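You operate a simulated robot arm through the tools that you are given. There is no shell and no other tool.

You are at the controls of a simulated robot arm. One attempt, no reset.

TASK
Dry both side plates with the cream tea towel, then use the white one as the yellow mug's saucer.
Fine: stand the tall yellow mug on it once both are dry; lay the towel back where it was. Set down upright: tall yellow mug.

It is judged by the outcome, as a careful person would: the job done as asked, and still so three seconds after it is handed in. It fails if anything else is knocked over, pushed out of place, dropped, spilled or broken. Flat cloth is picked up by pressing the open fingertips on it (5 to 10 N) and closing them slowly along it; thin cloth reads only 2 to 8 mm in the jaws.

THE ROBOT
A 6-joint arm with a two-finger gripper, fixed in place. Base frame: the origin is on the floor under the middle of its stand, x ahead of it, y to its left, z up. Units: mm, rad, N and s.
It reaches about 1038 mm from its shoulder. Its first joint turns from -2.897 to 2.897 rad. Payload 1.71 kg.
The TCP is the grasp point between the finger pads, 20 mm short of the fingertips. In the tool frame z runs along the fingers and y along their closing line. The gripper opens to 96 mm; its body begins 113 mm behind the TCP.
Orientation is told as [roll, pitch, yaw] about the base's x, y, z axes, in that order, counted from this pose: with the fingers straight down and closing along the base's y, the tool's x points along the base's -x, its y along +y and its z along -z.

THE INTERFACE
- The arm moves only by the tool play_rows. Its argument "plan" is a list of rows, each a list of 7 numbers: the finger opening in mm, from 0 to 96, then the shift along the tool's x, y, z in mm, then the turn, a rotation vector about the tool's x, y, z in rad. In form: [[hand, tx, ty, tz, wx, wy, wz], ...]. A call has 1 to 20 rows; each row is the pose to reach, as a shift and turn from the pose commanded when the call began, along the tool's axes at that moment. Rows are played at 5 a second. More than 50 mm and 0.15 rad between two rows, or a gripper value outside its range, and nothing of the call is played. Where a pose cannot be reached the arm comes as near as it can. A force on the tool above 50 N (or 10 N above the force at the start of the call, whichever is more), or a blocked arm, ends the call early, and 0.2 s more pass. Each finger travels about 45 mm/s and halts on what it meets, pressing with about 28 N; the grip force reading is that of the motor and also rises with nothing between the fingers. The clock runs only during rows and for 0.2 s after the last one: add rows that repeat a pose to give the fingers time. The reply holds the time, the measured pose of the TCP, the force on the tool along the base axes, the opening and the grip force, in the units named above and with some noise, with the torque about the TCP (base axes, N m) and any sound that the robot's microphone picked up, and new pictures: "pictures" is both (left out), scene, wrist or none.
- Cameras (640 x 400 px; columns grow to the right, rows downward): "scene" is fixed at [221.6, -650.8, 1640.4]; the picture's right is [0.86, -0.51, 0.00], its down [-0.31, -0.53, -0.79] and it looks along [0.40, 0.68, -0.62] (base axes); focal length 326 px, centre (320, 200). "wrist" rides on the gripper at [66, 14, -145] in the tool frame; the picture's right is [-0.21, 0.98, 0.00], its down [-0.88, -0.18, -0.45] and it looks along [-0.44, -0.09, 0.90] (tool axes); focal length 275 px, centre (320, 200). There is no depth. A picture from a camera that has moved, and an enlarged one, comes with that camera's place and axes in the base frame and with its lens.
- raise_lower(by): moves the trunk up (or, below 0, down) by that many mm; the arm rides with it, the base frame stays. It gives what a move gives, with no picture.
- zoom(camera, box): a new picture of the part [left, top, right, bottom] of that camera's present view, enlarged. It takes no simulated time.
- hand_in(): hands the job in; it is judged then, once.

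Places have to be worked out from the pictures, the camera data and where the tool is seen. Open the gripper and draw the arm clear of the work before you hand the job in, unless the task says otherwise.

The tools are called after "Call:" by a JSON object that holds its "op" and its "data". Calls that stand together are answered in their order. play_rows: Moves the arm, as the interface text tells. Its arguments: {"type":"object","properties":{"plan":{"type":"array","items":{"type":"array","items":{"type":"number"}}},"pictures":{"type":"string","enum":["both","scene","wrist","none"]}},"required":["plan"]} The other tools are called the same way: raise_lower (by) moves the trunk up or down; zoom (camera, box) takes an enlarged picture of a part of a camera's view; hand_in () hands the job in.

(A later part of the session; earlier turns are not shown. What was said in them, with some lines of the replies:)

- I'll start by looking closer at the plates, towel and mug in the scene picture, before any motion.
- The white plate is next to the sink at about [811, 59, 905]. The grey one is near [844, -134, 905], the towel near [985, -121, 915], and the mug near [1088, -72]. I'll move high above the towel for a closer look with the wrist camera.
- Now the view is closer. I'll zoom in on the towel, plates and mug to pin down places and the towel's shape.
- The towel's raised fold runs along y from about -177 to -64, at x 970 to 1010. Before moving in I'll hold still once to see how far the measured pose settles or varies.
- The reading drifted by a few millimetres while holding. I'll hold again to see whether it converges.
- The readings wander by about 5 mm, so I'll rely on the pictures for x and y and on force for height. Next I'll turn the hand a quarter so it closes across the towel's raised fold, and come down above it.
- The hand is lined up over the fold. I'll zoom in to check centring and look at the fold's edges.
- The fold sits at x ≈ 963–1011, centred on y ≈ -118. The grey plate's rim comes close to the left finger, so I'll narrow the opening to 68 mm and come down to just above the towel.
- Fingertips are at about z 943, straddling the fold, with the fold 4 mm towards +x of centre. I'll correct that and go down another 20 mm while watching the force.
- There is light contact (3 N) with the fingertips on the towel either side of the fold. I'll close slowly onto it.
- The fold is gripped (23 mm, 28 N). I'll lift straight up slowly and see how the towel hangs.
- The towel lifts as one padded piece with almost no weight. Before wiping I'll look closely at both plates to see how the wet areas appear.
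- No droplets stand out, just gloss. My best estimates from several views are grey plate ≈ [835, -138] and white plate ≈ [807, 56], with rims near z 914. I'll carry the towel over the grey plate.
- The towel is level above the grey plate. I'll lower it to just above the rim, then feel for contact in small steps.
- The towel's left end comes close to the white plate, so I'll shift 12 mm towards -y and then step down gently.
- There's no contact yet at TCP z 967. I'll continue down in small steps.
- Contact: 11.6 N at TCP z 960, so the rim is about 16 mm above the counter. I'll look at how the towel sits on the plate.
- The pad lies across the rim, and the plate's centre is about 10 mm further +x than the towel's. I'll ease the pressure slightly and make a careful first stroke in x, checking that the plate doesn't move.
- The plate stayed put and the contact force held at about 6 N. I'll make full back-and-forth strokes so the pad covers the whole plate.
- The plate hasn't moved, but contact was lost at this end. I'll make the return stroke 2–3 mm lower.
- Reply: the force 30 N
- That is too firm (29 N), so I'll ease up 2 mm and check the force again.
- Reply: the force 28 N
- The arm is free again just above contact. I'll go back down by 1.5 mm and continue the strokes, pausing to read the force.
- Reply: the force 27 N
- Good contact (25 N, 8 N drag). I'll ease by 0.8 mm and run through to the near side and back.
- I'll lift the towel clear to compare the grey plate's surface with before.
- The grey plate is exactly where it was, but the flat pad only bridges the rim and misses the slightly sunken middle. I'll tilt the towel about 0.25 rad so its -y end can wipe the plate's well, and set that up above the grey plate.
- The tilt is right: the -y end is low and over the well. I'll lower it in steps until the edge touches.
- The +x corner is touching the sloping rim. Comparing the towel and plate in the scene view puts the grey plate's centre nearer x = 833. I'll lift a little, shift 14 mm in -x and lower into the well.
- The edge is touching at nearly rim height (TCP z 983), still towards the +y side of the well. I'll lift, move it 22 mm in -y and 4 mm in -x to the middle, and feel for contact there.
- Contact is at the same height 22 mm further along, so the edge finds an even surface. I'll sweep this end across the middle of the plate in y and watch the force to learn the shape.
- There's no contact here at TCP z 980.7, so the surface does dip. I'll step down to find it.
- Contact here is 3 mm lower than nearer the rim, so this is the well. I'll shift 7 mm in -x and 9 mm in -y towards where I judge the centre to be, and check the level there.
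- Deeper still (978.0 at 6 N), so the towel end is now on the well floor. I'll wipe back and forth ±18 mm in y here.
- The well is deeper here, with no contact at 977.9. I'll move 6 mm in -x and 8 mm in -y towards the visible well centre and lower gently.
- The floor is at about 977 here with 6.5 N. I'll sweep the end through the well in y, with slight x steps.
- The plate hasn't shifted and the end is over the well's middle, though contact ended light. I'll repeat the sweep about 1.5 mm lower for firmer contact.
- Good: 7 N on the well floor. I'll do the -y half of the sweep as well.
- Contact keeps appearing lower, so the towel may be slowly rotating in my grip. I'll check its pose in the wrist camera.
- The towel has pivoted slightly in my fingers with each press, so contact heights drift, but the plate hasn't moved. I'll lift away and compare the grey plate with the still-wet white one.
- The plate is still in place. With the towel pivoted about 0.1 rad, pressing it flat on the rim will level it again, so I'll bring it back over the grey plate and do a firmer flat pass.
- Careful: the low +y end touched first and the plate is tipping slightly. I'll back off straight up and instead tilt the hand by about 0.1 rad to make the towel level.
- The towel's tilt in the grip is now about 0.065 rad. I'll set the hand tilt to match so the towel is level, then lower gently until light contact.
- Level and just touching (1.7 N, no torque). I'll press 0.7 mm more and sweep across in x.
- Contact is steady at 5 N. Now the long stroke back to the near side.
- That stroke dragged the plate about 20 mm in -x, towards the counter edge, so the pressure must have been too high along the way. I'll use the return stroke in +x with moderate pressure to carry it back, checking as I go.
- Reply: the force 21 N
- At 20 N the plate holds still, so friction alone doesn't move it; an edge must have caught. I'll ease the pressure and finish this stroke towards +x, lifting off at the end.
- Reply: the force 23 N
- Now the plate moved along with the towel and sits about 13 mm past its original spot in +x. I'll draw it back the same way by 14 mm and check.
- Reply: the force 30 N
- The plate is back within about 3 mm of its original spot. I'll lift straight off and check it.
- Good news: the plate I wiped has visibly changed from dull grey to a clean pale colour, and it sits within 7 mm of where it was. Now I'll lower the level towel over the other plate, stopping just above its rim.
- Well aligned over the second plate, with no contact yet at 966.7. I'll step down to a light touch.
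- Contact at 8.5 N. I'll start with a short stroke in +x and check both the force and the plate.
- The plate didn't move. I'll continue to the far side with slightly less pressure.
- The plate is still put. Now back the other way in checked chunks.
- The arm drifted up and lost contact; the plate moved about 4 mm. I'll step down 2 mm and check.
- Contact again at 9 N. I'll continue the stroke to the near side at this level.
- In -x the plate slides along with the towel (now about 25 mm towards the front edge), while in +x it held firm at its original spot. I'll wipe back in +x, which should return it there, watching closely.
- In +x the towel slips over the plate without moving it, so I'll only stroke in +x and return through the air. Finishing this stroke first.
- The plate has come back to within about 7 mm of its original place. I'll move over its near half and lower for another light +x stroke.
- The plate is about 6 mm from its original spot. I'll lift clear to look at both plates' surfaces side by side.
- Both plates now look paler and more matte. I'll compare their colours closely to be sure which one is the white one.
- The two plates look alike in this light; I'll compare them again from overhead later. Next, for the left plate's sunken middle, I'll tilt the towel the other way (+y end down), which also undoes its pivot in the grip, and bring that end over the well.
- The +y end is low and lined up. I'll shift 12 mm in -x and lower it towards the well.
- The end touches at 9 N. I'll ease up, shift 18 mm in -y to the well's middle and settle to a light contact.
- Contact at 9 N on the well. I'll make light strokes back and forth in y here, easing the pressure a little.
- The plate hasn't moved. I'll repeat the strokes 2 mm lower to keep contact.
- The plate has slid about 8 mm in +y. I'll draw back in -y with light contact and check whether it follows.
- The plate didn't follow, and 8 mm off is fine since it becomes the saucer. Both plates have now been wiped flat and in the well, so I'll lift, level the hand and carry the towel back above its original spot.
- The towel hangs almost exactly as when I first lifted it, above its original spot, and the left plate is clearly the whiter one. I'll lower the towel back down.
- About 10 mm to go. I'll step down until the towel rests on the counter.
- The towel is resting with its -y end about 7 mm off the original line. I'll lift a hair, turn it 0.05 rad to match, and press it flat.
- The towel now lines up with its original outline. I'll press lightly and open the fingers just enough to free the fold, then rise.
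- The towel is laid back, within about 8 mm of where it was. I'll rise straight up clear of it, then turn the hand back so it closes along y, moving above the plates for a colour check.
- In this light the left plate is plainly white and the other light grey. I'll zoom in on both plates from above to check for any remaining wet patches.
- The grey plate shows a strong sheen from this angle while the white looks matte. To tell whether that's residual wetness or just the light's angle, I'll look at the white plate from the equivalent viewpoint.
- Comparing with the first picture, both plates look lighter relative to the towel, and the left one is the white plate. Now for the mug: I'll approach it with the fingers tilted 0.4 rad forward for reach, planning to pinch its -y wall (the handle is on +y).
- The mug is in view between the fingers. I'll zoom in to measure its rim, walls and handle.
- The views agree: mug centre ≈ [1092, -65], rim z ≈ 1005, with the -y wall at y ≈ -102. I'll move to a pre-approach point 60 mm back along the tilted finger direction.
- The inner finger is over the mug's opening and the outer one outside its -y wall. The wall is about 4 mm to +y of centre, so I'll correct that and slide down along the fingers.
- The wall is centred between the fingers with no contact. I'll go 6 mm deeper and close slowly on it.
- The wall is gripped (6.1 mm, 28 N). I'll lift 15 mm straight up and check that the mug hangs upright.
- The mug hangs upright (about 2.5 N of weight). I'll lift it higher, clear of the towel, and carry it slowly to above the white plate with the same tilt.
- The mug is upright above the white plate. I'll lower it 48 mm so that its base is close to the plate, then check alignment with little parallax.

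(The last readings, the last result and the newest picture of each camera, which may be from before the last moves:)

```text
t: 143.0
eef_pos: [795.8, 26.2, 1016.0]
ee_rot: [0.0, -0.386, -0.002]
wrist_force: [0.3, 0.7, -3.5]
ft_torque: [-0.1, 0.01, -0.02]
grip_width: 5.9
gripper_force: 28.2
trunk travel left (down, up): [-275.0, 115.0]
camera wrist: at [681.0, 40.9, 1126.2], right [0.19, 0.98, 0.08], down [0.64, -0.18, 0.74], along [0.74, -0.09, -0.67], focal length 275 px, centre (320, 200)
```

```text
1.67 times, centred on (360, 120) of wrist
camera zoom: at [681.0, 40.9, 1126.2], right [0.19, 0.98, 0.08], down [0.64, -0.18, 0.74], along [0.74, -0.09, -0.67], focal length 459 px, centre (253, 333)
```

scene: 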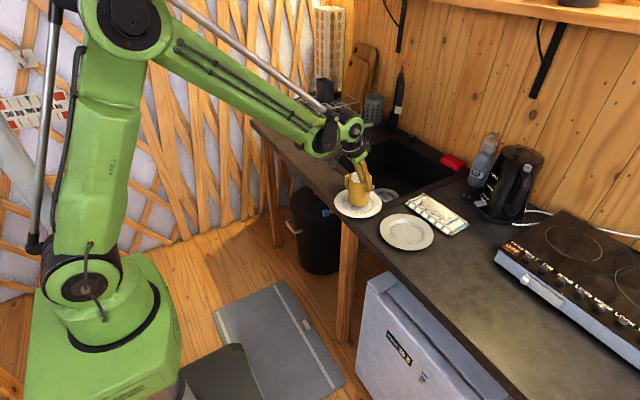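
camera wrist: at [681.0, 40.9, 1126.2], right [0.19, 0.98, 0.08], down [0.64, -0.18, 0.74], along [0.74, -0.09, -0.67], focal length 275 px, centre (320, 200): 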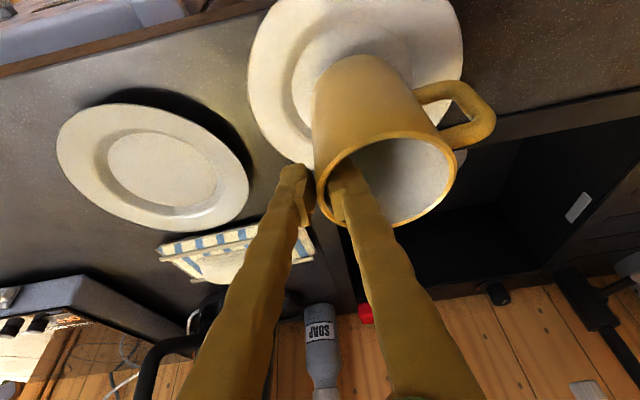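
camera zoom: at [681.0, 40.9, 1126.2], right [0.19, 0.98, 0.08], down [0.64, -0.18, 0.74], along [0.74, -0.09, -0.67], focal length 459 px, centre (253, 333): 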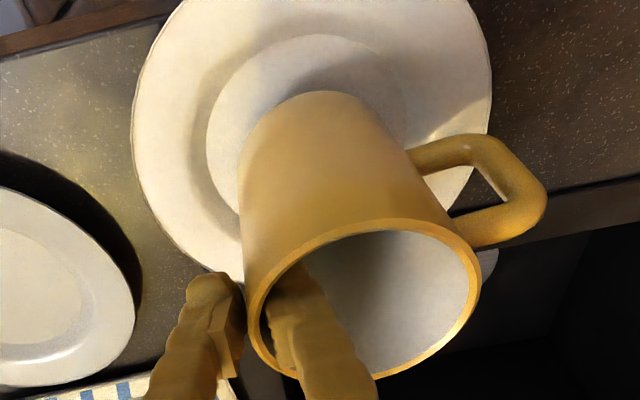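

Very close to centred; in the scene view the mug is about 4 mm too far in +x. I'll correct that and lower another 8 mm.

Call:
{"op": "play_rows", "data": {"plan": [[0, 3.5, 0, 1, 0, 0, 0], [0, 5.2, 0, 3.5, 0, 0, 0], [0, 6.7, 0, 5.9, 0, 0, 0], [0, 6.7, 0, 5.9, 0, 0, 0], [0, 6.7, 0, 5.9, 0, 0, 0]]}}

Call:
{"op": "zoom", "data": {"camera": "scene", "box": [335, 170, 395, 225]}}

Call:
{"op": "zoom", "data": {"camera": "wrist", "box": [220, 0, 500, 240]}}

```text
t: 144.2
eef_pos: [791.0, 27.5, 1012.1]
ee_rot: [-0.001, -0.392, 0.0]
wrist_force: [1.0, -1.9, 20.8]
ft_torque: [-0.01, -0.13, -0.02]
grip_width: 5.8
gripper_force: 27.7
trunk travel left (down, up): [-275.0, 115.0]
camera wrist: at [674.1, 42.2, 1120.6], right [0.19, 0.98, 0.08], down [0.64, -0.18, 0.74], along [0.74, -0.09, -0.66], focal length 275 px, centre (320, 200)
```

scene: 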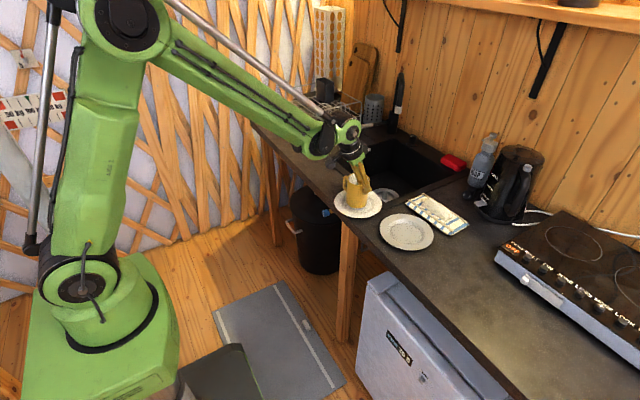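
wrist: 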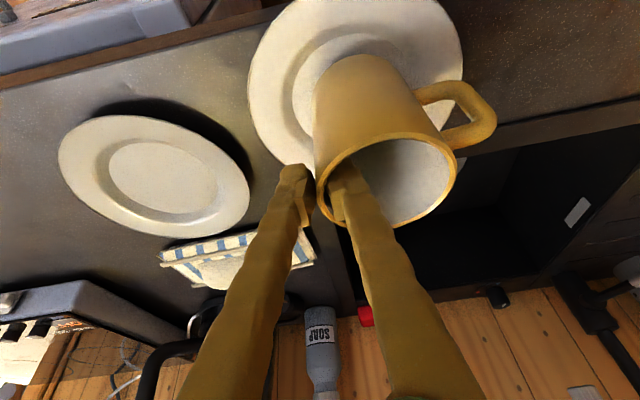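

```text
7.27 times, centred on (365, 198) of scene
camera zoom: at [221.6, -650.8, 1640.4], right [0.86, -0.51, 0.0], down [-0.31, -0.53, -0.79], along [0.4, 0.68, -0.62], focal length 2374 px, centre (-7, 218)
```

zoom: 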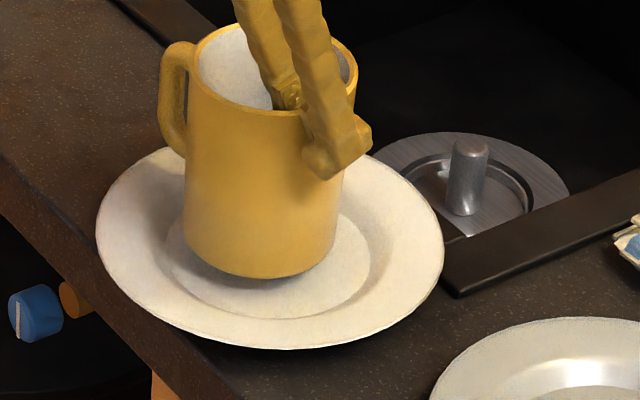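

```text
1.67 times, centred on (360, 120) of wrist
camera zoom: at [674.1, 42.2, 1120.6], right [0.19, 0.98, 0.08], down [0.64, -0.18, 0.74], along [0.74, -0.09, -0.66], focal length 459 px, centre (253, 333)
```

zoom: 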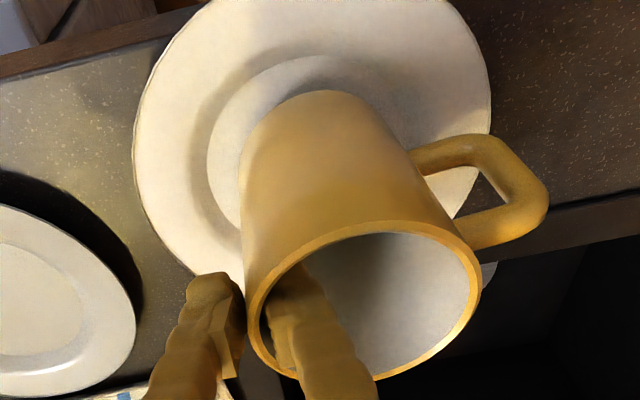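

Contact is already at 21 N, with the mug's base near rim level and close to the plate's centre. I'll ease off by about a millimetre to just resting before releasing.

Call:
{"op": "play_rows", "data": {"plan": [[0, -0.3, 0, -0.7, 0, 0, 0], [0, -0.5, 0, -1.3, 0, 0, 0], [0, -0.5, 0, -1.3, 0, 0, 0]], "pictures": "none"}}

Call:
{"op": "zoom", "data": {"camera": "scene", "box": [335, 170, 395, 225]}}

```text
t: 145.0
eef_pos: [790.7, 28.2, 1012.1]
ee_rot: [-0.001, -0.389, 0.0]
wrist_force: [-3.9, -1.1, 9.4]
ft_torque: [-0.13, 0.15, 0.01]
grip_width: 5.9
gripper_force: 27.7
trunk travel left (down, up): [-275.0, 115.0]
```

```text
7.27 times, centred on (365, 198) of scene
camera zoom: at [221.6, -650.8, 1640.4], right [0.86, -0.51, 0.0], down [-0.31, -0.53, -0.79], along [0.4, 0.68, -0.62], focal length 2374 px, centre (-7, 218)
```

zoom: 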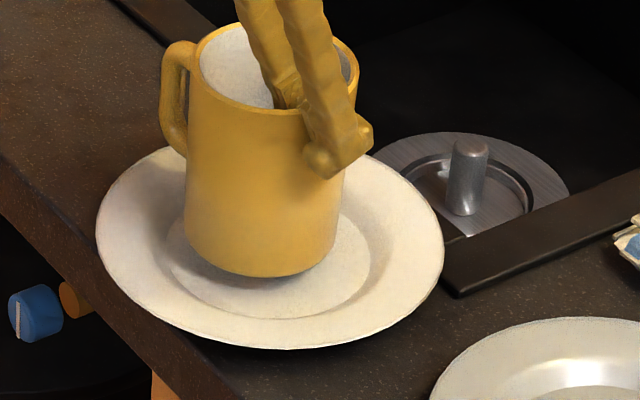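

It's resting with 9 N, still upright. I'll ease a touch more and open the fingers slowly.

Call:
{"op": "play_rows", "data": {"plan": [[0, -0.2, 0, -0.5, 0, 0, 0], [4, -0.2, 0, -0.5, 0, 0, 0], [7, -0.2, 0, -0.5, 0, 0, 0], [10, -0.2, 0, -0.5, 0, 0, 0], [14, -0.2, 0, -0.5, 0, 0, 0], [20, -0.2, 0, -0.5, 0, 0, 0], [26, -0.2, 0, -0.5, 0, 0, 0], [32, -0.2, 0, -0.5, 0, 0, 0], [38, -0.2, 0, -0.5, 0, 0, 0], [42, -0.2, 0, -0.5, 0, 0, 0], [42, -0.2, 0, -0.5, 0, 0, 0]]}}

Call:
{"op": "zoom", "data": {"camera": "scene", "box": [335, 170, 395, 225]}}

Call:
{"op": "zoom", "data": {"camera": "wrist", "box": [220, 0, 500, 240]}}

```text
t: 147.4
eef_pos: [793.2, 27.4, 1010.8]
ee_rot: [0.002, -0.387, 0.0]
wrist_force: [1.1, 0.0, -0.3]
ft_torque: [0.0, 0.01, -0.01]
grip_width: 42.0
gripper_force: 0.0
trunk travel left (down, up): [-275.0, 115.0]
camera wrist: at [676.8, 42.1, 1120.4], right [0.19, 0.98, 0.08], down [0.64, -0.18, 0.74], along [0.74, -0.09, -0.66], focal length 275 px, centre (320, 200)
```

scene: 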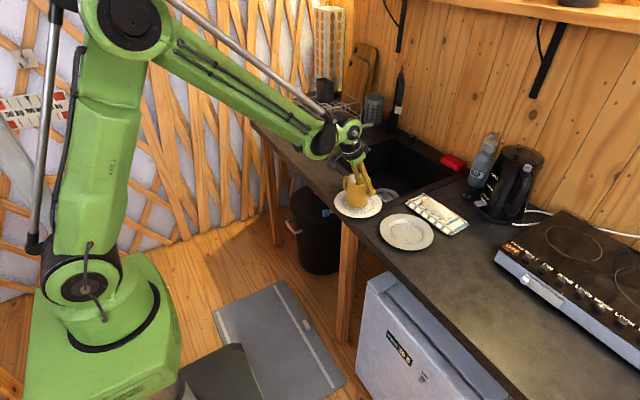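
wrist: 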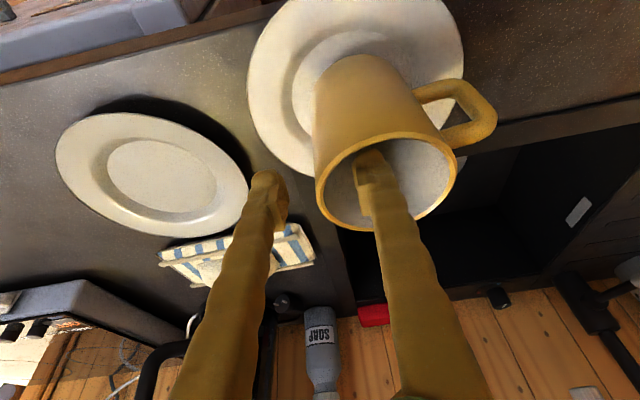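

```text
7.27 times, centred on (365, 198) of scene
camera zoom: at [221.6, -650.8, 1640.4], right [0.86, -0.51, 0.0], down [-0.31, -0.53, -0.79], along [0.4, 0.68, -0.62], focal length 2374 px, centre (-7, 218)
```

zoom: 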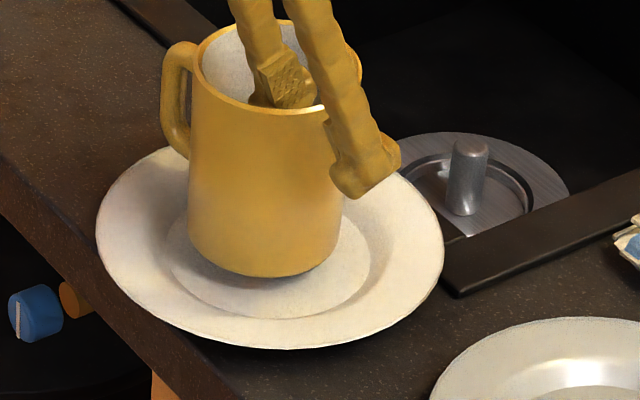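

```text
1.67 times, centred on (360, 120) of wrist
camera zoom: at [676.8, 42.1, 1120.4], right [0.19, 0.98, 0.08], down [0.64, -0.18, 0.74], along [0.74, -0.09, -0.66], focal length 459 px, centre (253, 333)
```

zoom: 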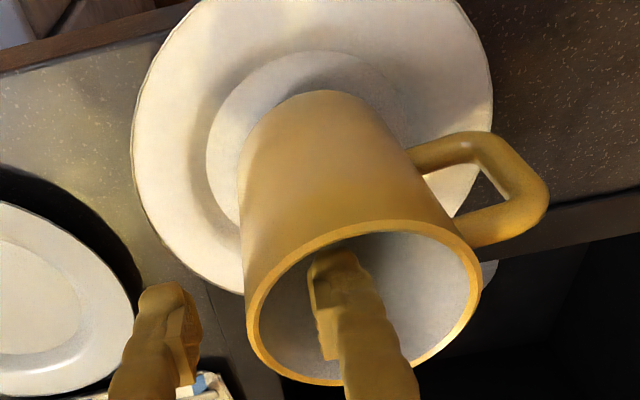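

Released: the mug stands upright on the white plate. I'll withdraw the fingers along their own axis, clear of the mug.

Call:
{"op": "play_rows", "data": {"plan": [[42, 0, 0, -6, 0, 0, 0], [42, 0, 0, -14, 0, 0, 0], [42, 0, 0, -24, 0, 0, 0], [42, 0, 0, -36, 0, 0, 0], [42, 0, 0, -50, 0, 0, 0], [42, 0, 0, -65, 0, 0, 0], [42, 0, 0, -80, 0, 0, 0], [42, 0, 0, -95, 0, 0, 0], [42, 0, 0, -110, 0, 0, 0], [42, 0, 0, -110, 0, 0, 0]]}}

Call:
{"op": "zoom", "data": {"camera": "scene", "box": [325, 155, 405, 235]}}

Call:
{"op": "zoom", "data": {"camera": "wrist", "box": [220, 0, 500, 240]}}

```text
t: 149.6
eef_pos: [750.8, 25.8, 1111.7]
ee_rot: [-0.001, -0.387, -0.001]
wrist_force: [0.2, 0.2, 0.5]
ft_torque: [0.0, 0.01, 0.0]
grip_width: 41.9
gripper_force: 0.1
trunk travel left (down, up): [-275.0, 115.0]
camera wrist: at [635.4, 40.6, 1222.4], right [0.19, 0.98, 0.08], down [0.64, -0.18, 0.74], along [0.74, -0.09, -0.66], focal length 275 px, centre (320, 200)
```

scene: 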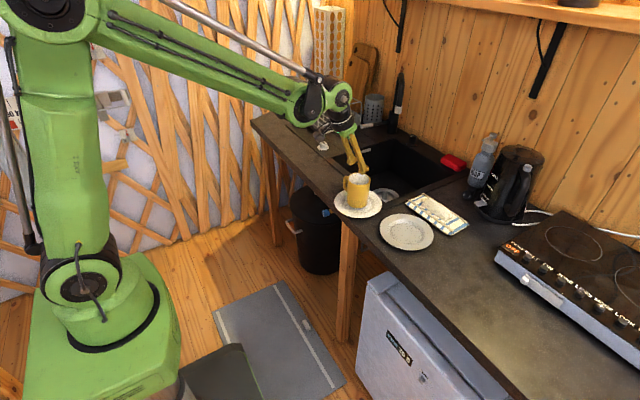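
wrist: 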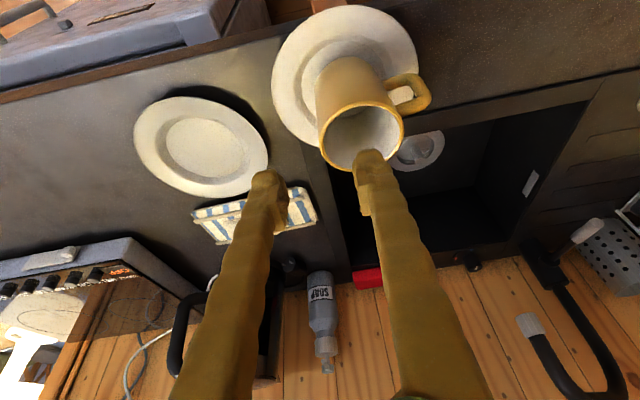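

```text
5.00 times, centred on (365, 195) of scene
camera zoom: at [221.6, -650.8, 1640.4], right [0.86, -0.51, 0.0], down [-0.31, -0.53, -0.79], along [0.4, 0.68, -0.62], focal length 1632 px, centre (95, 225)
```

zoom: 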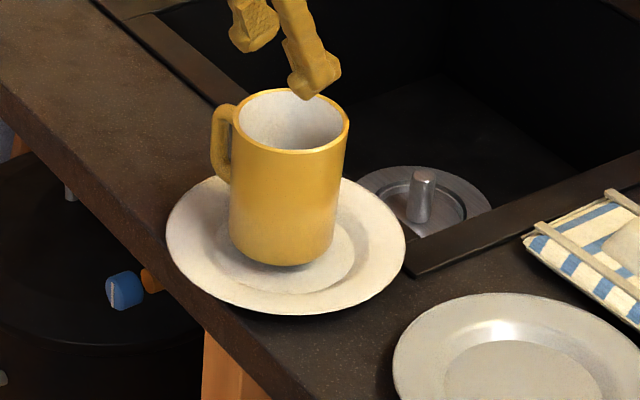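

```text
1.67 times, centred on (360, 120) of wrist
camera zoom: at [635.4, 40.6, 1222.4], right [0.19, 0.98, 0.08], down [0.64, -0.18, 0.74], along [0.74, -0.09, -0.66], focal length 459 px, centre (253, 333)
```

zoom: 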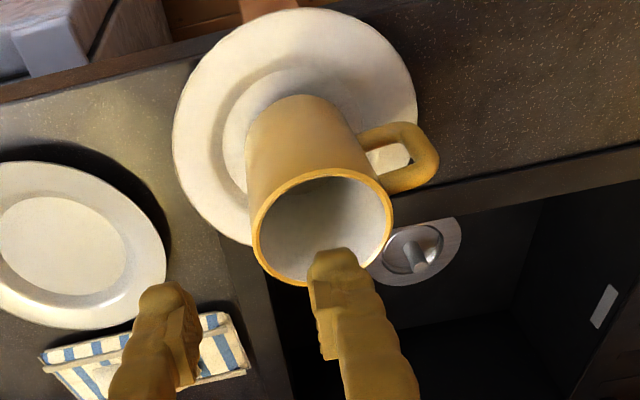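

The mug stands upright and well placed, and the hand is clear. Before finishing I'll check the grey plate up close, levelling the hand as I back away.

Call:
{"op": "play_rows", "data": {"plan": [[42, 15, 0, -10, 0, 0, 0], [42, 35, -8, -25, 0, 0.05, 0], [42, 45, -30, -32, 0, 0.12, 0], [42, 45, -60, -36, 0, 0.2, 0], [42, 40, -90, -36, 0, 0.28, 0], [42, 30, -120, -34, 0, 0.36, 0], [42, 20, -145, -30, 0, 0.387, 0], [42, 10, -155, -25, 0, 0.387, 0], [42, 10, -155, -25, 0, 0.387, 0], [42, 10, -155, -25, 0, 0.387, 0]]}}

Call:
{"op": "zoom", "data": {"camera": "wrist", "box": [220, 60, 480, 280]}}

Call:
{"op": "zoom", "data": {"camera": "scene", "box": [320, 140, 520, 265]}}

```text
t: 151.8
eef_pos: [739.2, -127.9, 1129.9]
ee_rot: [0.001, 0.003, 0.0]
wrist_force: [0.4, 0.5, 0.2]
ft_torque: [-0.01, 0.04, -0.05]
grip_width: 41.8
gripper_force: 0.0
trunk travel left (down, up): [-275.0, 115.0]
camera wrist: at [672.9, -112.2, 1275.7], right [0.21, 0.98, 0.0], down [0.88, -0.18, 0.44], along [0.43, -0.09, -0.9], focal length 275 px, centre (320, 200)
```

scene: 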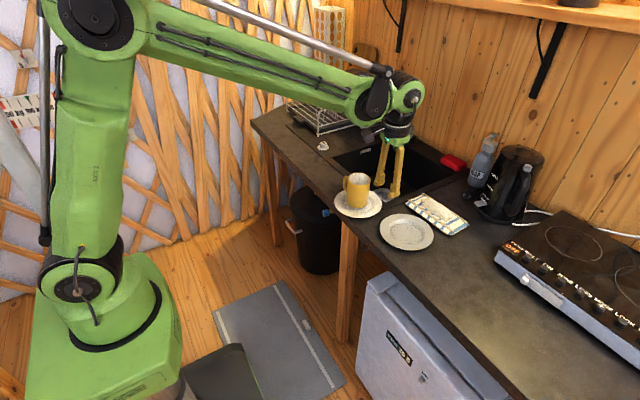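
wrist: 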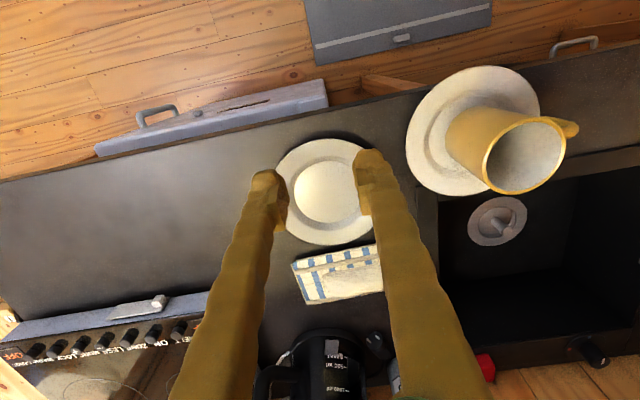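

```text
1.82 times, centred on (350, 170) of wrist
camera zoom: at [672.9, -112.2, 1275.7], right [0.21, 0.98, 0.0], down [0.88, -0.18, 0.44], along [0.43, -0.09, -0.9], focal length 500 px, centre (266, 254)
```

zoom: 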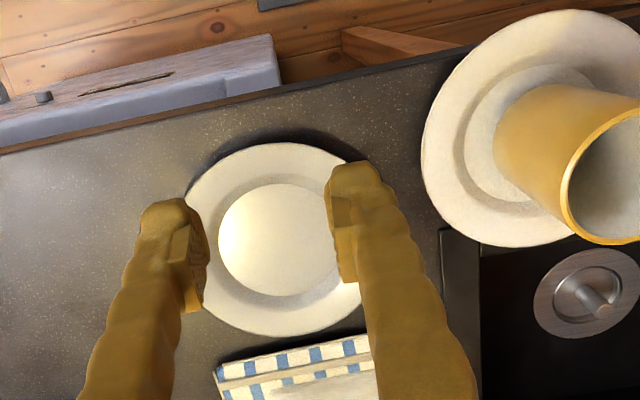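

```text
3.20 times, centred on (420, 202) of scene
camera zoom: at [221.6, -650.8, 1640.4], right [0.86, -0.51, 0.0], down [-0.31, -0.53, -0.79], along [0.4, 0.68, -0.62], focal length 1044 px, centre (0, 192)
```

zoom: 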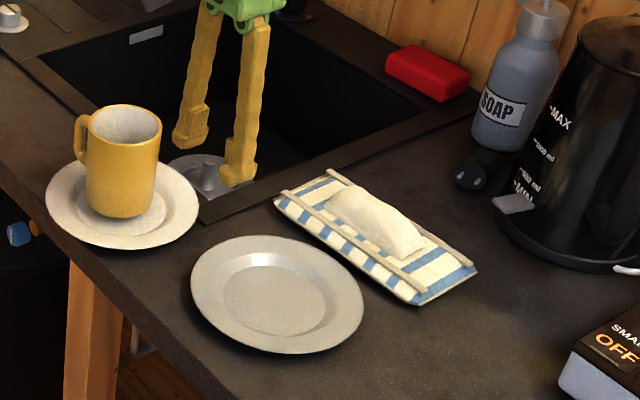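

All is in place: mug upright on the white plate, towel back, grey plate dry-looking and in its spot. I'll open the hand fully and draw the arm well back.

Call:
{"op": "play_rows", "data": {"plan": [[60, 20, 0, -10, 0, 0, 0], [75, 45, 5, -20, 0, 0, 0], [90, 75, 15, -30, 0, 0, 0], [96, 105, 25, -40, 0, 0, 0], [96, 135, 35, -50, 0, 0, 0], [96, 165, 45, -58, 0, 0, 0], [96, 195, 55, -65, 0, 0, 0], [96, 220, 60, -65, 0, 0, 0], [96, 220, 60, -65, 0, 0, 0], [96, 220, 60, -65, 0, 0, 0], [96, 220, 60, -65, 0, 0, 0]]}}

Call:
{"op": "zoom", "data": {"camera": "scene", "box": [320, 140, 520, 265]}}

```text
t: 154.2
eef_pos: [504.8, -69.4, 1200.8]
ee_rot: [0.0, -0.006, 0.0]
wrist_force: [-0.7, -0.2, 0.1]
ft_torque: [-0.02, -0.14, 0.02]
grip_width: 95.9
gripper_force: 0.2
trunk travel left (down, up): [-275.0, 115.0]
camera wrist: at [436.8, -55.3, 1345.9], right [0.21, 0.98, 0.0], down [0.87, -0.18, 0.45], along [0.44, -0.09, -0.89], focal length 275 px, centre (320, 200)
```

scene: 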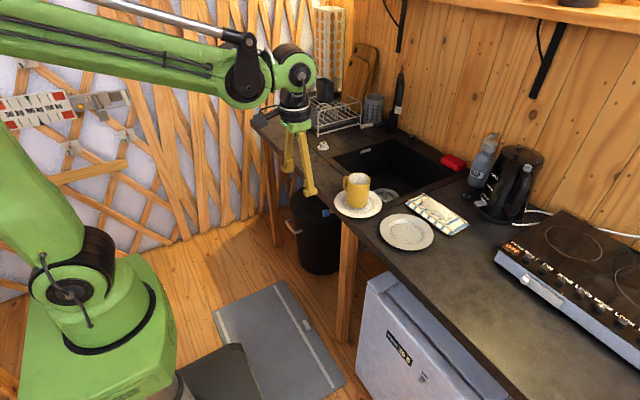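
wrist: 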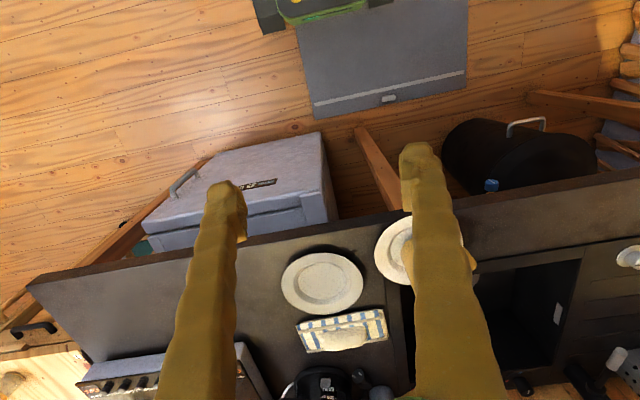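

```text
3.20 times, centred on (420, 202) of scene
camera zoom: at [221.6, -650.8, 1640.4], right [0.86, -0.51, 0.0], down [-0.31, -0.53, -0.79], along [0.4, 0.68, -0.62], focal length 1044 px, centre (0, 192)
```

zoom: 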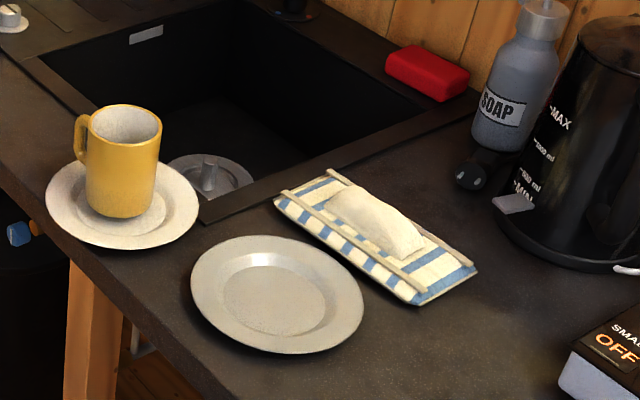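

The arm is clear and the gripper open. The mug is upright on the white plate, the towel is back in its place, and both plates have been wiped with nothing else disturbed, so I'm handing in.

Call:
{"op": "hand_in", "data": {}}

```text
The job is handed in.
```

I've handed the job in: I wiped both plates with the cream towel, laid the towel back, and stood the yellow mug upright on the white plate. I couldn't confirm the plates are fully dry, because the pictures never showed wetness clearly. Both looked a little lighter afterwards, but the lighting changed between pictures.

- **Drying:** I passed the towel flat over each plate several times. I also wiped each plate's middle with a tilted end of the towel, because the flat towel only rested on the rim.
- **White plate:** it slid while I wiped and ended about 12 mm nearer the counter's front edge than where it started. I left it there.
- **Grey plate:** the towel dragged it about 20 mm at one point, and once pressed on one side so that it tipped slightly. I brought it back, and it ended within about 7 mm of where it began.
- **Towel:** it is back in its place to within about 8 mm, lined up as before.
- **Mug:** it stood steady when I let go, about 9 mm off the plate's centre. In the pictures its base looks level with the plate's rim rather than down in the middle.

Nothing else looked moved in the last pictures. The gripper was open and the arm clear when I handed in.
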